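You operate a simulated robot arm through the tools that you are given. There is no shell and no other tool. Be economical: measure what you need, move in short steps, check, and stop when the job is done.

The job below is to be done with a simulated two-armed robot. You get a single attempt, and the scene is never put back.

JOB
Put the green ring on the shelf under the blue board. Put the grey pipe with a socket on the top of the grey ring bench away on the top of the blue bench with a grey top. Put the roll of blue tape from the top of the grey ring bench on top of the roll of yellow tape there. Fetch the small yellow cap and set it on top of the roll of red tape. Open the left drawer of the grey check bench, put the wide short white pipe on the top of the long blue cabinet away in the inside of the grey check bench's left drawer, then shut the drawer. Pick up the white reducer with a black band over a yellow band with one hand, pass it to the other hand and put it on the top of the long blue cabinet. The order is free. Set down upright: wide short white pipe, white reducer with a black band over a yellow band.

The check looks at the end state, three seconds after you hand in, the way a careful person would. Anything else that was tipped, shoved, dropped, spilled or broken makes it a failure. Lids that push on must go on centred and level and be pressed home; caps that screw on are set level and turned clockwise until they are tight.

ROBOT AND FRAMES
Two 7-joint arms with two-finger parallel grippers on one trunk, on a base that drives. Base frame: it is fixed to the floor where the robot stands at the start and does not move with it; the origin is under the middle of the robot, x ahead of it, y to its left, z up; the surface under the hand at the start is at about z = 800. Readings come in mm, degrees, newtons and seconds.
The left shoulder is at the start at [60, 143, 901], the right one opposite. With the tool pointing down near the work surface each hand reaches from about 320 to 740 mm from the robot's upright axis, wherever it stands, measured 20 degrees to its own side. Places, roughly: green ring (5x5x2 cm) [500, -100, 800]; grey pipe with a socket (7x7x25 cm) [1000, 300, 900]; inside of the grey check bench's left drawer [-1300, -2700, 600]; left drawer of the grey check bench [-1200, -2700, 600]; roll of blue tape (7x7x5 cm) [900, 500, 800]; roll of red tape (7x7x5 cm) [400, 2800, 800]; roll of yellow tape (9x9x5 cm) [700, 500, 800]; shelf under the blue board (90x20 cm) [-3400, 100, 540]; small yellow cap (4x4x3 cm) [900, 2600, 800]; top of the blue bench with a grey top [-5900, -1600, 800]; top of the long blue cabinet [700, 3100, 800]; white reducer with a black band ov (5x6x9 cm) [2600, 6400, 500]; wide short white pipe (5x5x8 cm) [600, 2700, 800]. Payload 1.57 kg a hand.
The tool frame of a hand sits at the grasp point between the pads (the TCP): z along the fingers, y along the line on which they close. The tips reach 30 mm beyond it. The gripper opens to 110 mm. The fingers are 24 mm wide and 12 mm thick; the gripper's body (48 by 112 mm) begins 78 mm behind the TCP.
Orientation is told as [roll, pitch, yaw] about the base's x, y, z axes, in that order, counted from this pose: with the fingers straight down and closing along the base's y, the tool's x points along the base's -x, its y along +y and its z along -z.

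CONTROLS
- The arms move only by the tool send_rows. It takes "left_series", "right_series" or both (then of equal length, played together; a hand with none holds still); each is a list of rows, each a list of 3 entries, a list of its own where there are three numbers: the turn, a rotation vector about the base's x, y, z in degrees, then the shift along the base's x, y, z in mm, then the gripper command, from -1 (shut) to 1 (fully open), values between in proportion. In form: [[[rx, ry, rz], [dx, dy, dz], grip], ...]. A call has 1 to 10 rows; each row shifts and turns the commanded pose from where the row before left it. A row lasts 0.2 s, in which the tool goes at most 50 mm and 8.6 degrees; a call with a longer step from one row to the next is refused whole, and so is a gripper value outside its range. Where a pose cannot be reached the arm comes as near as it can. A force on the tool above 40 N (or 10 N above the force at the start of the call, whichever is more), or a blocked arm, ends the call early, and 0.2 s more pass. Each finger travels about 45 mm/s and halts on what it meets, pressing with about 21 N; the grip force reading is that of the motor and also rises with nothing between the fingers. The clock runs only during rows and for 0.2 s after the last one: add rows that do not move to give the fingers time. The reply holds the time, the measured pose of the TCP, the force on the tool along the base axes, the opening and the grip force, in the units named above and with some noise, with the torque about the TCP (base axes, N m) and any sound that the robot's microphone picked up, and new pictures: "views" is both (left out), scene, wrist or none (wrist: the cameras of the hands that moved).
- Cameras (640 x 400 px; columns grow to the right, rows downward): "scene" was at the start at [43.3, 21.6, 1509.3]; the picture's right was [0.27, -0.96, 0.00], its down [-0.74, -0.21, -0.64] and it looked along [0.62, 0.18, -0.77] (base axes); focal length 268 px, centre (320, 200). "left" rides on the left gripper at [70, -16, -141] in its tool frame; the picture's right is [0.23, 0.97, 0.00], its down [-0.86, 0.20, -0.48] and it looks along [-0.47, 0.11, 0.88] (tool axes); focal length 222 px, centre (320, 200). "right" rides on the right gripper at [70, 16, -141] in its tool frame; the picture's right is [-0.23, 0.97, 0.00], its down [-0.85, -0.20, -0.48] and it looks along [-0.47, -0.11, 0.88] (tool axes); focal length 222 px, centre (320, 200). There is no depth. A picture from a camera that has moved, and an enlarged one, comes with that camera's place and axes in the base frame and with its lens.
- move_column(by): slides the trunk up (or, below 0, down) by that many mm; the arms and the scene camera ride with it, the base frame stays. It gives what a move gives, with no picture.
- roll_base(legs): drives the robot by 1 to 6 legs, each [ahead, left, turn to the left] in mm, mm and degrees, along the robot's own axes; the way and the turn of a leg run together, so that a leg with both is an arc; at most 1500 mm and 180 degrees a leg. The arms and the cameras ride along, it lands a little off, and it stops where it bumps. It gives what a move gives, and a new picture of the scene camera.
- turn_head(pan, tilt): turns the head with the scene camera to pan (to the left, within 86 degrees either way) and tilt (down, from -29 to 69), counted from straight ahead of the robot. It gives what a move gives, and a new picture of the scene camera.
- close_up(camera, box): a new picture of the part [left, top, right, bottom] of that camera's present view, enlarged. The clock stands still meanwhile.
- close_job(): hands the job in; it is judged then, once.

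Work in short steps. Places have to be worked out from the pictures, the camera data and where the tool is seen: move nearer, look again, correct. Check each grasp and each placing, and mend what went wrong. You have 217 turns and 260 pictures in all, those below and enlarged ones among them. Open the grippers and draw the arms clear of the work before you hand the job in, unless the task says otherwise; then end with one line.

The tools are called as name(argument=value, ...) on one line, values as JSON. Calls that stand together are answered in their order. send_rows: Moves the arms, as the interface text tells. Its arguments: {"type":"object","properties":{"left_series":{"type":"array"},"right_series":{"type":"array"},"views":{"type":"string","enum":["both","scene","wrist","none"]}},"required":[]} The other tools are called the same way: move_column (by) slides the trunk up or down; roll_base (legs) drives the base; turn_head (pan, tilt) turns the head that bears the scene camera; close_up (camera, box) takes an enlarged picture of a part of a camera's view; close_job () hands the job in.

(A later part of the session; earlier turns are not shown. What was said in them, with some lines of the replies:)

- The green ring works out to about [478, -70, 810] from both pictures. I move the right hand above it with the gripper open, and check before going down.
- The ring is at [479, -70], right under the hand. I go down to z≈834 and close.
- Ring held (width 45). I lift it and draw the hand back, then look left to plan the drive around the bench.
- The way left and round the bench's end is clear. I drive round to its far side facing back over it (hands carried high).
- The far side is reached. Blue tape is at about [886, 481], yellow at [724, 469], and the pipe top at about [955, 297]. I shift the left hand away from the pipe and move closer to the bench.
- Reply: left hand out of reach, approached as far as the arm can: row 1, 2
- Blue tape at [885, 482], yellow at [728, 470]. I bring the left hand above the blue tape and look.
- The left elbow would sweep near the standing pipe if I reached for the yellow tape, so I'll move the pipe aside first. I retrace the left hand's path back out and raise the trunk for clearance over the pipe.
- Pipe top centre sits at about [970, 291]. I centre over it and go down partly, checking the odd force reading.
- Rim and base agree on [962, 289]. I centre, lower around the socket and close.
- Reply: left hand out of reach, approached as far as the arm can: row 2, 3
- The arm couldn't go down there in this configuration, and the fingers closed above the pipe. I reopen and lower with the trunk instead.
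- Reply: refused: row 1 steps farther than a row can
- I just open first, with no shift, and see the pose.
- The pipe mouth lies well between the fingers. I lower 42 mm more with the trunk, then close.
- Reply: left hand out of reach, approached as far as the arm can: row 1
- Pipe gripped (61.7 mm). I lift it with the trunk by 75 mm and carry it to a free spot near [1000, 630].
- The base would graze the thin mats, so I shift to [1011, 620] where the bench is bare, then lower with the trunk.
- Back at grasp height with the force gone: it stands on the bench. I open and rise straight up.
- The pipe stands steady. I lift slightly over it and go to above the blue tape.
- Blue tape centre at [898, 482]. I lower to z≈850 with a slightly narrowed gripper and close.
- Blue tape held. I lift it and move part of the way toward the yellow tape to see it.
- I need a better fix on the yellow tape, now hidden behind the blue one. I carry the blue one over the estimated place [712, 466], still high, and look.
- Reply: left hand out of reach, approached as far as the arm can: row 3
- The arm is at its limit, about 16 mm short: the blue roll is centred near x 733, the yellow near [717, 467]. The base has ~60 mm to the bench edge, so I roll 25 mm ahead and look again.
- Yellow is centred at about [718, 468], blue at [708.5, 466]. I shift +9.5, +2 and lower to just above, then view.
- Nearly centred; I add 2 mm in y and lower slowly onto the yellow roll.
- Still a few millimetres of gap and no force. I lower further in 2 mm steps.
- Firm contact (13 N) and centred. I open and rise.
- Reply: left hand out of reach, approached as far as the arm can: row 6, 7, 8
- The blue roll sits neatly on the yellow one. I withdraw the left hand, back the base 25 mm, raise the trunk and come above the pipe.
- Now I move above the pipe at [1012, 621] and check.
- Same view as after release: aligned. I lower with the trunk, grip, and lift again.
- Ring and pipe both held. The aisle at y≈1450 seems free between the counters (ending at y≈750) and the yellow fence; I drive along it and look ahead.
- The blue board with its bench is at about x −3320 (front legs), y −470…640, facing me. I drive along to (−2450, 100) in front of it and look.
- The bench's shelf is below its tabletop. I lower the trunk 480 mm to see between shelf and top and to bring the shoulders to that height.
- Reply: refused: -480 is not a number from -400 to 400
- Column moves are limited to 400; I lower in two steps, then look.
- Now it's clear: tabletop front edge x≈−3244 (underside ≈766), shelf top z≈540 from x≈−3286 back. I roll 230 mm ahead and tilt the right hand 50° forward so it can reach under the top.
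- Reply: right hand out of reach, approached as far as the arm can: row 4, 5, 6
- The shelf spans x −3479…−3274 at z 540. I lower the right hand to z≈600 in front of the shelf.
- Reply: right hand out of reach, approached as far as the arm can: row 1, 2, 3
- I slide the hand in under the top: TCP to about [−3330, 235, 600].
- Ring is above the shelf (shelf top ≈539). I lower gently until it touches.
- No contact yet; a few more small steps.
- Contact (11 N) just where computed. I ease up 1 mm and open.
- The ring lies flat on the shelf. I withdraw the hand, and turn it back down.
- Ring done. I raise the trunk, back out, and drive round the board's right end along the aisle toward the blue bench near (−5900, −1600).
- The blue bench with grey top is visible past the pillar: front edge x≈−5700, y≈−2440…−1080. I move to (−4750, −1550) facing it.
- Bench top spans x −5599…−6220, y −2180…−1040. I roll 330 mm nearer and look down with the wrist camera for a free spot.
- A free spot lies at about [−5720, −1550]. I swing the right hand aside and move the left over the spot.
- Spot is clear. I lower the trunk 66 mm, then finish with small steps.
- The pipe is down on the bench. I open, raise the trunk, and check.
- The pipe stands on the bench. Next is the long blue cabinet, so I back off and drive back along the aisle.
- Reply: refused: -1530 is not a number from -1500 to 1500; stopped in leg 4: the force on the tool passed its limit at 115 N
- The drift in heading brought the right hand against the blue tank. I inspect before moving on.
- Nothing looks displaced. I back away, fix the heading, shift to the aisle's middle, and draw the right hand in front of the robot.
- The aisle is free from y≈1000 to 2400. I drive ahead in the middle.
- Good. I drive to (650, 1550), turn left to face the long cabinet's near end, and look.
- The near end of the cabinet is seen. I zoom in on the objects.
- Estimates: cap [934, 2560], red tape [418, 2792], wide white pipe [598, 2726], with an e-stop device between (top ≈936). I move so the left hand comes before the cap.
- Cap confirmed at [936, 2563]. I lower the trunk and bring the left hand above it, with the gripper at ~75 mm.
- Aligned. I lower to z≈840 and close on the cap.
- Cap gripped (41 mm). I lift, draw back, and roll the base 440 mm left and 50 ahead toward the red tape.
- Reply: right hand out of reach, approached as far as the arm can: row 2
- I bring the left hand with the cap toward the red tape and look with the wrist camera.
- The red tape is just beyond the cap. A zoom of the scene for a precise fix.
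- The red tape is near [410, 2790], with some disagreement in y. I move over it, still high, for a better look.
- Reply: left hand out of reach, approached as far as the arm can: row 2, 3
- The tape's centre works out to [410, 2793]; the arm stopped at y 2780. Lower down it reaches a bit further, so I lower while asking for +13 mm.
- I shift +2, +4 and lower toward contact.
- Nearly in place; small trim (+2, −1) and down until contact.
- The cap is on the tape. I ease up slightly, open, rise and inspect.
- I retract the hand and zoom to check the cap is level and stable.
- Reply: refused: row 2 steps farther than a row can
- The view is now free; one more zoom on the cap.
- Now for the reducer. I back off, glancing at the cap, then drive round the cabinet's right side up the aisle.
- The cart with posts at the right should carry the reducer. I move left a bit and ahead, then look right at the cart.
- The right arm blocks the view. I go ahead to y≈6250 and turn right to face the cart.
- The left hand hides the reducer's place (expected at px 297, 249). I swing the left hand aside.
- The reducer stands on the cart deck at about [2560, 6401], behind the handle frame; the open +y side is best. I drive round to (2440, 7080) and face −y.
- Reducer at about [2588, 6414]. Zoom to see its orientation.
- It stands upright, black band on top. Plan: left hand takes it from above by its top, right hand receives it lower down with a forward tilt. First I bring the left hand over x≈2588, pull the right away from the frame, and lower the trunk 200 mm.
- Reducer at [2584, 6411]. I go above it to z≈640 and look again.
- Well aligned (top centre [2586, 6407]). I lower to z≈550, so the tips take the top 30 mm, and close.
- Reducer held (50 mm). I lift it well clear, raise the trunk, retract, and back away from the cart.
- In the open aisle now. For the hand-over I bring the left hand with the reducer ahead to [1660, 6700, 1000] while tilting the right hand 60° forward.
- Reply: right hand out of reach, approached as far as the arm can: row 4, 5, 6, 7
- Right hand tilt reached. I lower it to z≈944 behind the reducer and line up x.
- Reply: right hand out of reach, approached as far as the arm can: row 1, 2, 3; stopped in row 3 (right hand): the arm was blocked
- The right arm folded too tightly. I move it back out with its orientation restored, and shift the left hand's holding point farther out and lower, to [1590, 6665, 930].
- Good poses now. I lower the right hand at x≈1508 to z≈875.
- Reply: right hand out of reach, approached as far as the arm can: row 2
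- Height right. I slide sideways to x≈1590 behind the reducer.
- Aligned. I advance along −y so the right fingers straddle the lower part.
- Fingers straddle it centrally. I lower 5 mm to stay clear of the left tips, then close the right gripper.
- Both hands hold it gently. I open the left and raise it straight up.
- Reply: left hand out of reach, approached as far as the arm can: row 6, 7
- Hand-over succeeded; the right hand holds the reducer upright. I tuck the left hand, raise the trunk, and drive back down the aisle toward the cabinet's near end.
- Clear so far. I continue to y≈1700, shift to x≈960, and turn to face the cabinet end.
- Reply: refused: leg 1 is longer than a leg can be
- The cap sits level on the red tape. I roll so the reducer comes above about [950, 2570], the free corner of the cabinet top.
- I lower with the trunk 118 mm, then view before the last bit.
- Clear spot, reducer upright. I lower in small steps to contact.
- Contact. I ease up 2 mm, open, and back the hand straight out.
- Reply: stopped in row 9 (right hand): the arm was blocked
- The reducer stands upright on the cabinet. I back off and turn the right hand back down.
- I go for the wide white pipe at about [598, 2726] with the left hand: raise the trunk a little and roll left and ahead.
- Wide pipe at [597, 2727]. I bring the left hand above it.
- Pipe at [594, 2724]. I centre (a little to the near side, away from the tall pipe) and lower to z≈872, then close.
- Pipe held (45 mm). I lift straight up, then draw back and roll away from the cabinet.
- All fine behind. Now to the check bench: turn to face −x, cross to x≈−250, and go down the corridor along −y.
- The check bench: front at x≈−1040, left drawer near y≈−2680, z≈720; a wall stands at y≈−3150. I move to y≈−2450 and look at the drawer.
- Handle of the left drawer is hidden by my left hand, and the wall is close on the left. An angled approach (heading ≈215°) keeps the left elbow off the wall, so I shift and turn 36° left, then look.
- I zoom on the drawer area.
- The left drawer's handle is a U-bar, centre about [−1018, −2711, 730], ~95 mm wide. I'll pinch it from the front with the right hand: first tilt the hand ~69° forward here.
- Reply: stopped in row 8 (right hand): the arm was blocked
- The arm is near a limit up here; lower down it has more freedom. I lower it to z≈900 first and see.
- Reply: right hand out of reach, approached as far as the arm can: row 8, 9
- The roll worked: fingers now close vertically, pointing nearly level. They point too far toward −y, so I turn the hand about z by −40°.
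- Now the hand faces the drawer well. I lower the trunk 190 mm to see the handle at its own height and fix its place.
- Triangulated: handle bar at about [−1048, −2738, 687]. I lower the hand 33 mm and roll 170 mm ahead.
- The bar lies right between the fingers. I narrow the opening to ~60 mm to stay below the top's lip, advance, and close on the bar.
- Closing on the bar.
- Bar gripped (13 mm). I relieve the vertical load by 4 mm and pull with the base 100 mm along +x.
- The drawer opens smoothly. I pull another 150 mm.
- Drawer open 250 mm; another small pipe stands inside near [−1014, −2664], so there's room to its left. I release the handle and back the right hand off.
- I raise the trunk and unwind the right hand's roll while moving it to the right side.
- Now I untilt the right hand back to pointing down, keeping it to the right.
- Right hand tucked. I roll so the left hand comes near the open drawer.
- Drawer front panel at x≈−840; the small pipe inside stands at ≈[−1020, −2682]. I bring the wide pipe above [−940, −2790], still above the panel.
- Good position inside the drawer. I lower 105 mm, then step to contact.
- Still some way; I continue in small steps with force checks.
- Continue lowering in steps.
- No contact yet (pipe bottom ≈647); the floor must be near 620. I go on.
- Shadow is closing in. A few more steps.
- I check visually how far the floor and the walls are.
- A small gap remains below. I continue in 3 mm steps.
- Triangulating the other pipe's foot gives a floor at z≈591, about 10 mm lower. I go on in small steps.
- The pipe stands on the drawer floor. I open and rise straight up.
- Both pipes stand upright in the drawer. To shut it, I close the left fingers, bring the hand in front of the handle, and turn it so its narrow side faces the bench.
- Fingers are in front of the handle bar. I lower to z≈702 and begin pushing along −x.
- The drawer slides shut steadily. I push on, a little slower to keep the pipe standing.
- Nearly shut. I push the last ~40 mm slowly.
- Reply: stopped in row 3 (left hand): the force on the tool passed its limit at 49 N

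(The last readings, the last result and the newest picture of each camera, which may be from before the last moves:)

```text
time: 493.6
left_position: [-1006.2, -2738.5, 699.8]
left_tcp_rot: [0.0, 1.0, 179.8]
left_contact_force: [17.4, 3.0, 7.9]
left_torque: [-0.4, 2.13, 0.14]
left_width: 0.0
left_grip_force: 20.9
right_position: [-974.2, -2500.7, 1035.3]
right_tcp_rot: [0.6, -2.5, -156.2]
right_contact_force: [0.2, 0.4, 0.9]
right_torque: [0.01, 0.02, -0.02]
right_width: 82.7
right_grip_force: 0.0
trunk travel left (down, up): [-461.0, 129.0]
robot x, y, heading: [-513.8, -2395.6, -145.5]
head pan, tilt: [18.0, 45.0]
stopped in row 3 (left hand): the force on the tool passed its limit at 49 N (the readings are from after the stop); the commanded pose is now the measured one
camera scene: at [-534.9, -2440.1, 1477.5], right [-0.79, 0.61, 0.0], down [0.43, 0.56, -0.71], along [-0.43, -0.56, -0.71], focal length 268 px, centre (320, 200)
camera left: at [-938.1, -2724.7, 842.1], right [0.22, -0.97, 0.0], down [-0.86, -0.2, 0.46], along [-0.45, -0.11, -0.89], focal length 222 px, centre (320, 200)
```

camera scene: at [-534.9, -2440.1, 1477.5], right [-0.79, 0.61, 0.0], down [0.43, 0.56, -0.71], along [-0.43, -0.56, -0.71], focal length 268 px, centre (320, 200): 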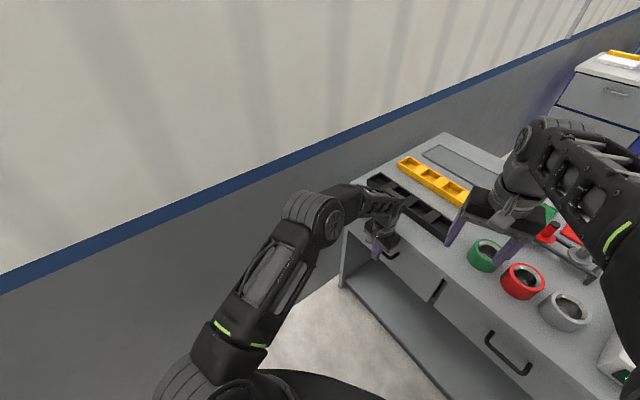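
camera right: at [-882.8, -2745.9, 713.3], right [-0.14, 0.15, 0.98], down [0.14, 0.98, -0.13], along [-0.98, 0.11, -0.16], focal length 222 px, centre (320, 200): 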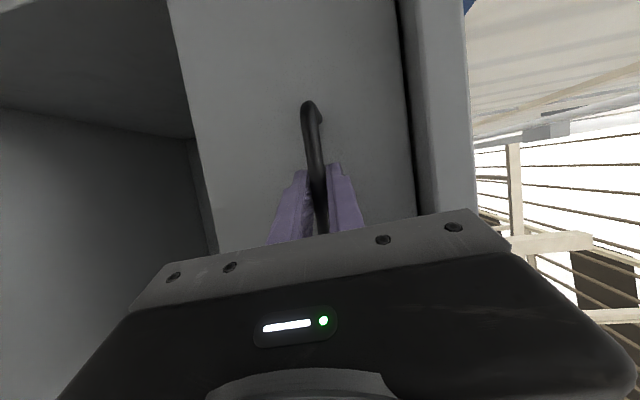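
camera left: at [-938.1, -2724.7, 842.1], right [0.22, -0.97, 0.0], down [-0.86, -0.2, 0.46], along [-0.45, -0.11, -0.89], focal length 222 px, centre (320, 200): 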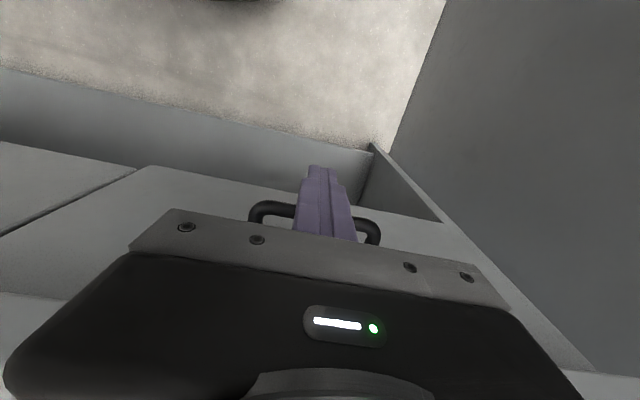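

Force rose to 49 N, likely the drawer's end stop. I back the hand off, raise it, and check the drawer from outside.

send_rows(left_series=[[[0, 0, 0], [25, 0, 0], -1], [[0, 0, 0], [40, 0, 0], -1], [[0, 0, 0], [45, 0, 10], -1], [[0, 0, 0], [40, 0, 25], -1], [[0, 0, 0], [30, 0, 35], -1], [[0, 0, 0], [20, 0, 40], -1], [[0, 0, 0], [20, 0, 40], -1], [[0, 0, 0], [0, 0, 40], -1]], views="none")

close_up(camera="scene", box=[320, 160, 520, 300])

```text
time: 495.4
left_position: [-790.5, -2742.2, 891.1]
left_tcp_rot: [0.1, 0.9, 179.6]
left_contact_force: [0.1, 1.1, 1.4]
left_torque: [0.03, 0.01, 0.0]
left_width: 0.0
left_grip_force: 20.6
right_position: [-976.0, -2500.3, 1033.3]
right_tcp_rot: [0.7, -2.6, -156.3]
right_contact_force: [-0.1, 0.0, -0.8]
right_torque: [0.01, 0.01, -0.01]
right_width: 82.5
right_grip_force: 0.1
trunk travel left (down, up): [-461.0, 129.0]
robot x, y, heading: [-512.6, -2392.7, -145.5]
head pan, tilt: [18.0, 45.0]
```

```text
2.86 times, centred on (420, 230) of scene
camera zoom: at [-538.0, -2441.0, 1477.2], right [-0.79, 0.61, 0.0], down [0.43, 0.56, -0.71], along [-0.43, -0.56, -0.71], focal length 765 px, centre (34, 114)
```

zoom: 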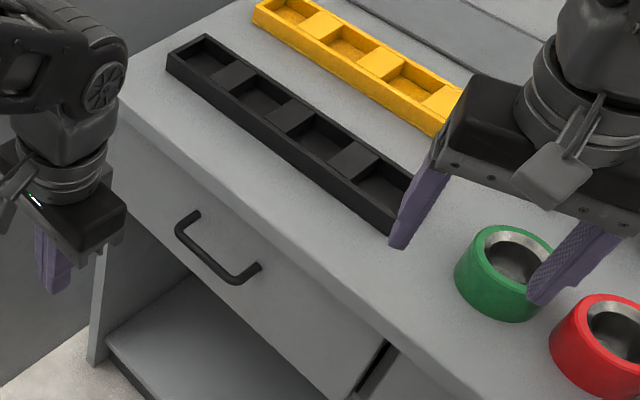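

The torque suggests the gripper body met the bench-top edge rather than the drawer's stop, so it may be a few mm open. I tilt the left hand 35° forward so only the fingers reach in, and lower it before the handle.

send_rows(left_series=[[[0, 7, 0], [0, 0, -20], -1], [[0, 7, 0], [0, 0, -30], -1], [[0, 7, 0], [0, 0, -40], -1], [[0, 7, 0], [0, 0, -40], -1], [[0, 7, 0], [0, 0, -40], -1], [[0, 0, 0], [-25, 2, -31], -1], [[0, 0, 0], [-45, 0, 0], -1], [[0, 0, 0], [-45, 0, 0], -1], [[0, 0, 0], [-40, 0, 0], -1], [[0, 0, 0], [0, 0, 0], -1]], views="both")

```text
time: 497.6
left_position: [-945.4, -2734.9, 688.2]
left_tcp_rot: [0.3, -34.1, 179.7]
left_contact_force: [0.5, -0.1, 0.0]
left_torque: [-0.02, -0.03, 0.01]
left_width: 0.0
left_grip_force: 20.7
right_position: [-976.8, -2500.4, 1032.7]
right_tcp_rot: [0.6, -2.4, -156.4]
right_contact_force: [0.4, 0.2, 0.6]
right_torque: [0.03, -0.01, 0.0]
right_width: 82.2
right_grip_force: 0.0
trunk travel left (down, up): [-461.0, 129.0]
robot x, y, heading: [-514.5, -2393.3, -145.6]
head pan, tilt: [18.0, 45.0]
camera scene: at [-538.0, -2441.2, 1477.3], right [-0.79, 0.61, 0.0], down [0.43, 0.56, -0.71], along [-0.43, -0.56, -0.71], focal length 268 px, centre (320, 200)
camera left: at [-807.7, -2720.6, 765.1], right [0.18, -0.97, -0.13], down [-0.44, -0.2, 0.88], along [-0.88, -0.11, -0.47], focal length 222 px, centre (320, 200)
```

scene: 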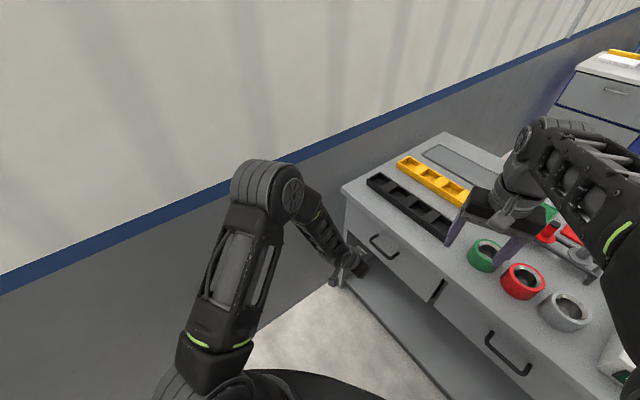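
left: 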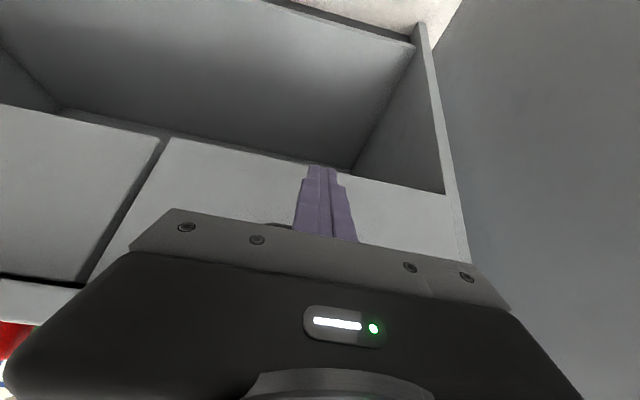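

Now I push forward gently until the drawer's own stop is felt.

send_rows(left_series=[[[0, 0, 0], [-20, 0, 0], -1], [[0, 0, 0], [-20, 0, 0], -1], [[0, 0, 0], [-15, 0, 0], -1], [[0, 0, 0], [-8, 0, 0], -1], [[0, 0, 0], [-5, 0, 0], -1], [[0, 0, 0], [-5, 0, 0], -1], [[0, 0, 0], [-5, 0, 0], -1], [[0, 0, 0], [-5, 0, 0], -1], [[0, 0, 0], [-5, 0, 0], -1], [[0, 0, 0], [0, 0, 0], -1]], views="both")

```text
time: 499.9
left_position: [-1025.1, -2737.6, 680.8]
left_tcp_rot: [0.0, -32.9, 179.8]
left_contact_force: [1.0, -0.7, -2.4]
left_torque: [0.01, 0.0, 0.0]
left_width: 0.1
left_grip_force: 21.0
right_position: [-977.1, -2501.9, 1033.9]
right_tcp_rot: [0.7, -2.5, -156.3]
right_contact_force: [-0.1, 0.9, 0.7]
right_torque: [-0.01, 0.0, 0.02]
right_width: 82.4
right_grip_force: 0.1
trunk travel left (down, up): [-461.0, 129.0]
robot x, y, heading: [-513.1, -2391.7, -145.4]
head pan, tilt: [18.0, 45.0]
stopped in row 10 (left hand): the force on the tool passed its limit at 40 N (the readings are from after the stop); the commanded pose is now the measured one
camera scene: at [-538.2, -2441.0, 1477.4], right [-0.79, 0.61, 0.0], down [0.43, 0.56, -0.71], along [-0.43, -0.56, -0.71], focal length 268 px, centre (320, 200)
camera left: at [-888.8, -2723.7, 762.0], right [0.19, -0.97, -0.12], down [-0.46, -0.2, 0.87], along [-0.87, -0.11, -0.48], focal length 222 px, centre (320, 200)
```

scene: 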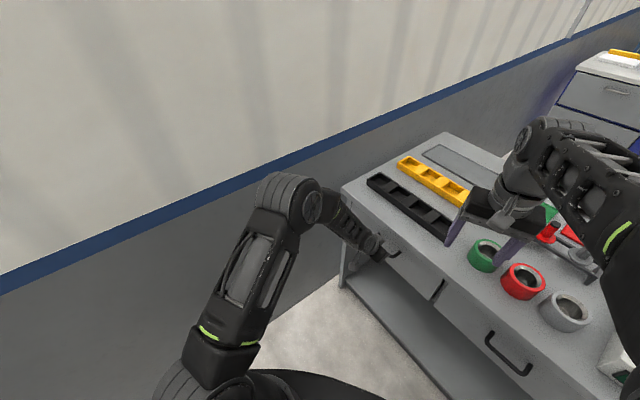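
left: 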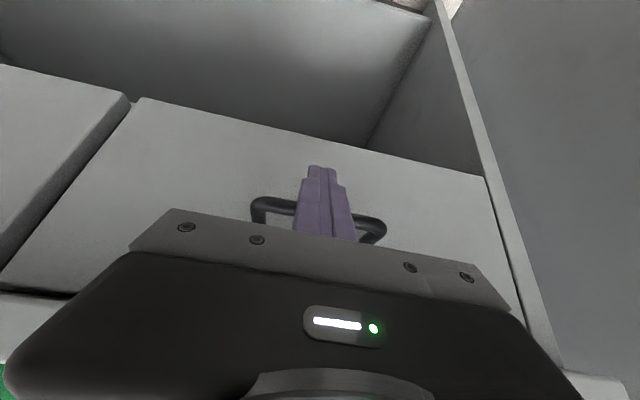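

Stopped at 40 N with the fingers at the closed position (TCP −1025, as computed), and the fronts look flush. I withdraw the hand and back away, then look once more.

send_rows(left_series=[[[0, 0, 0], [25, 0, 0], -1], [[0, 0, 0], [40, 0, 0], -1], [[0, 0, 0], [45, 0, 0], -1], [[0, -7, 0], [40, 0, 20], -1], [[0, -7, 0], [30, 0, 30], -1], [[0, -7, 0], [20, 0, 35], -1], [[0, -7, 0], [20, 0, 40], 0], [[0, -5, 0], [0, 0, 40], 0.5], [[0, 0, 0], [0, 0, 40], 0.5]], right_series=[[[0, 0, 0], [0, 0, 0], 0.5], [[0, 0, 0], [0, 0, 0], 0.5], [[0, 0, 0], [0, 0, 0], 0.5], [[0, 0, 0], [0, 0, 0], 0.5], [[0, 0, 0], [0, 0, 0], 0.5], [[0, 0, 0], [0, 0, 0], 0.5], [[0, 0, 0], [0, 0, 0], 0.5], [[0, 0, 0], [0, 0, 0], 0.5], [[0, 0, 0], [0, 0, 0], 0.5]], views="none")

roll_base(legs=[[-300, 0, 0]])

close_up(camera="scene", box=[340, 120, 560, 280])

```text
time: 501.9
left_position: [-804.5, -2736.7, 885.8]
left_tcp_rot: [-0.1, -0.1, 179.9]
left_contact_force: [-0.4, 0.2, 0.5]
left_torque: [0.0, -0.04, 0.0]
left_width: 65.9
left_grip_force: 0.1
right_position: [-974.7, -2500.6, 1035.3]
right_tcp_rot: [0.6, -2.5, -156.2]
right_contact_force: [0.6, -0.2, 0.1]
right_torque: [0.01, 0.01, 0.0]
right_width: 82.6
right_grip_force: 0.0
trunk travel left (down, up): [-461.0, 129.0]
robot x, y, heading: [-511.2, -2395.3, -145.4]
head pan, tilt: [18.0, 45.0]
```

```text
time: 504.0
left_position: [-553.1, -2562.3, 886.9]
left_tcp_rot: [-0.1, 0.0, -179.8]
left_contact_force: [0.0, 0.4, -0.1]
left_torque: [-0.01, 0.03, 0.01]
left_width: 82.4
left_grip_force: 0.0
right_position: [-724.6, -2330.1, 1034.7]
right_tcp_rot: [0.7, -2.6, -155.9]
right_contact_force: [0.3, 1.1, 0.2]
right_torque: [0.02, 0.01, -0.03]
right_width: 82.4
right_grip_force: 0.1
trunk travel left (down, up): [-461.0, 129.0]
robot x, y, heading: [-259.3, -2220.0, -145.1]
head pan, tilt: [18.0, 45.0]
camera scene: at [-286.3, -2267.0, 1477.3], right [-0.8, 0.6, 0.0], down [0.43, 0.56, -0.71], along [-0.43, -0.56, -0.71], focal length 268 px, centre (320, 200)
```

scene: 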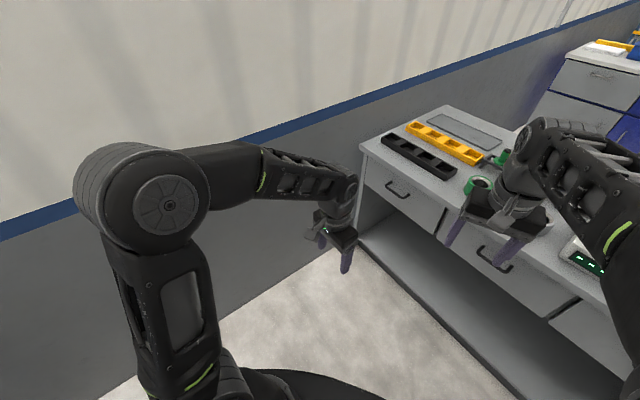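

```text
2.50 times, centred on (450, 200) of scene
camera zoom: at [-286.3, -2267.0, 1477.3], right [-0.8, 0.6, 0.0], down [0.43, 0.56, -0.71], along [-0.43, -0.56, -0.71], focal length 669 px, centre (-5, 200)
```

zoom: 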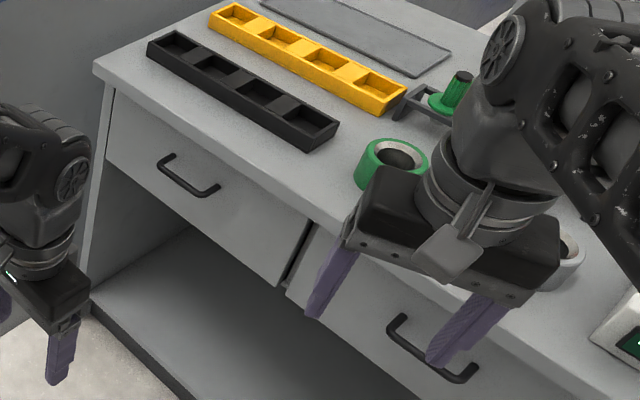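

The drawer front is flush with its neighbour, both grippers are open and the arms are clear of the work. I hand the job in.

close_job()

```text
The job is handed in.
```

I finished all six tasks and handed the job in: ring, grey pipe, blue tape, cap, drawer with the white pipe, and reducer. On one drive my right hand bumped the blue tank by the board; nothing looked displaced. I did not reopen the drawer to confirm the white pipe still stands after shutting it.
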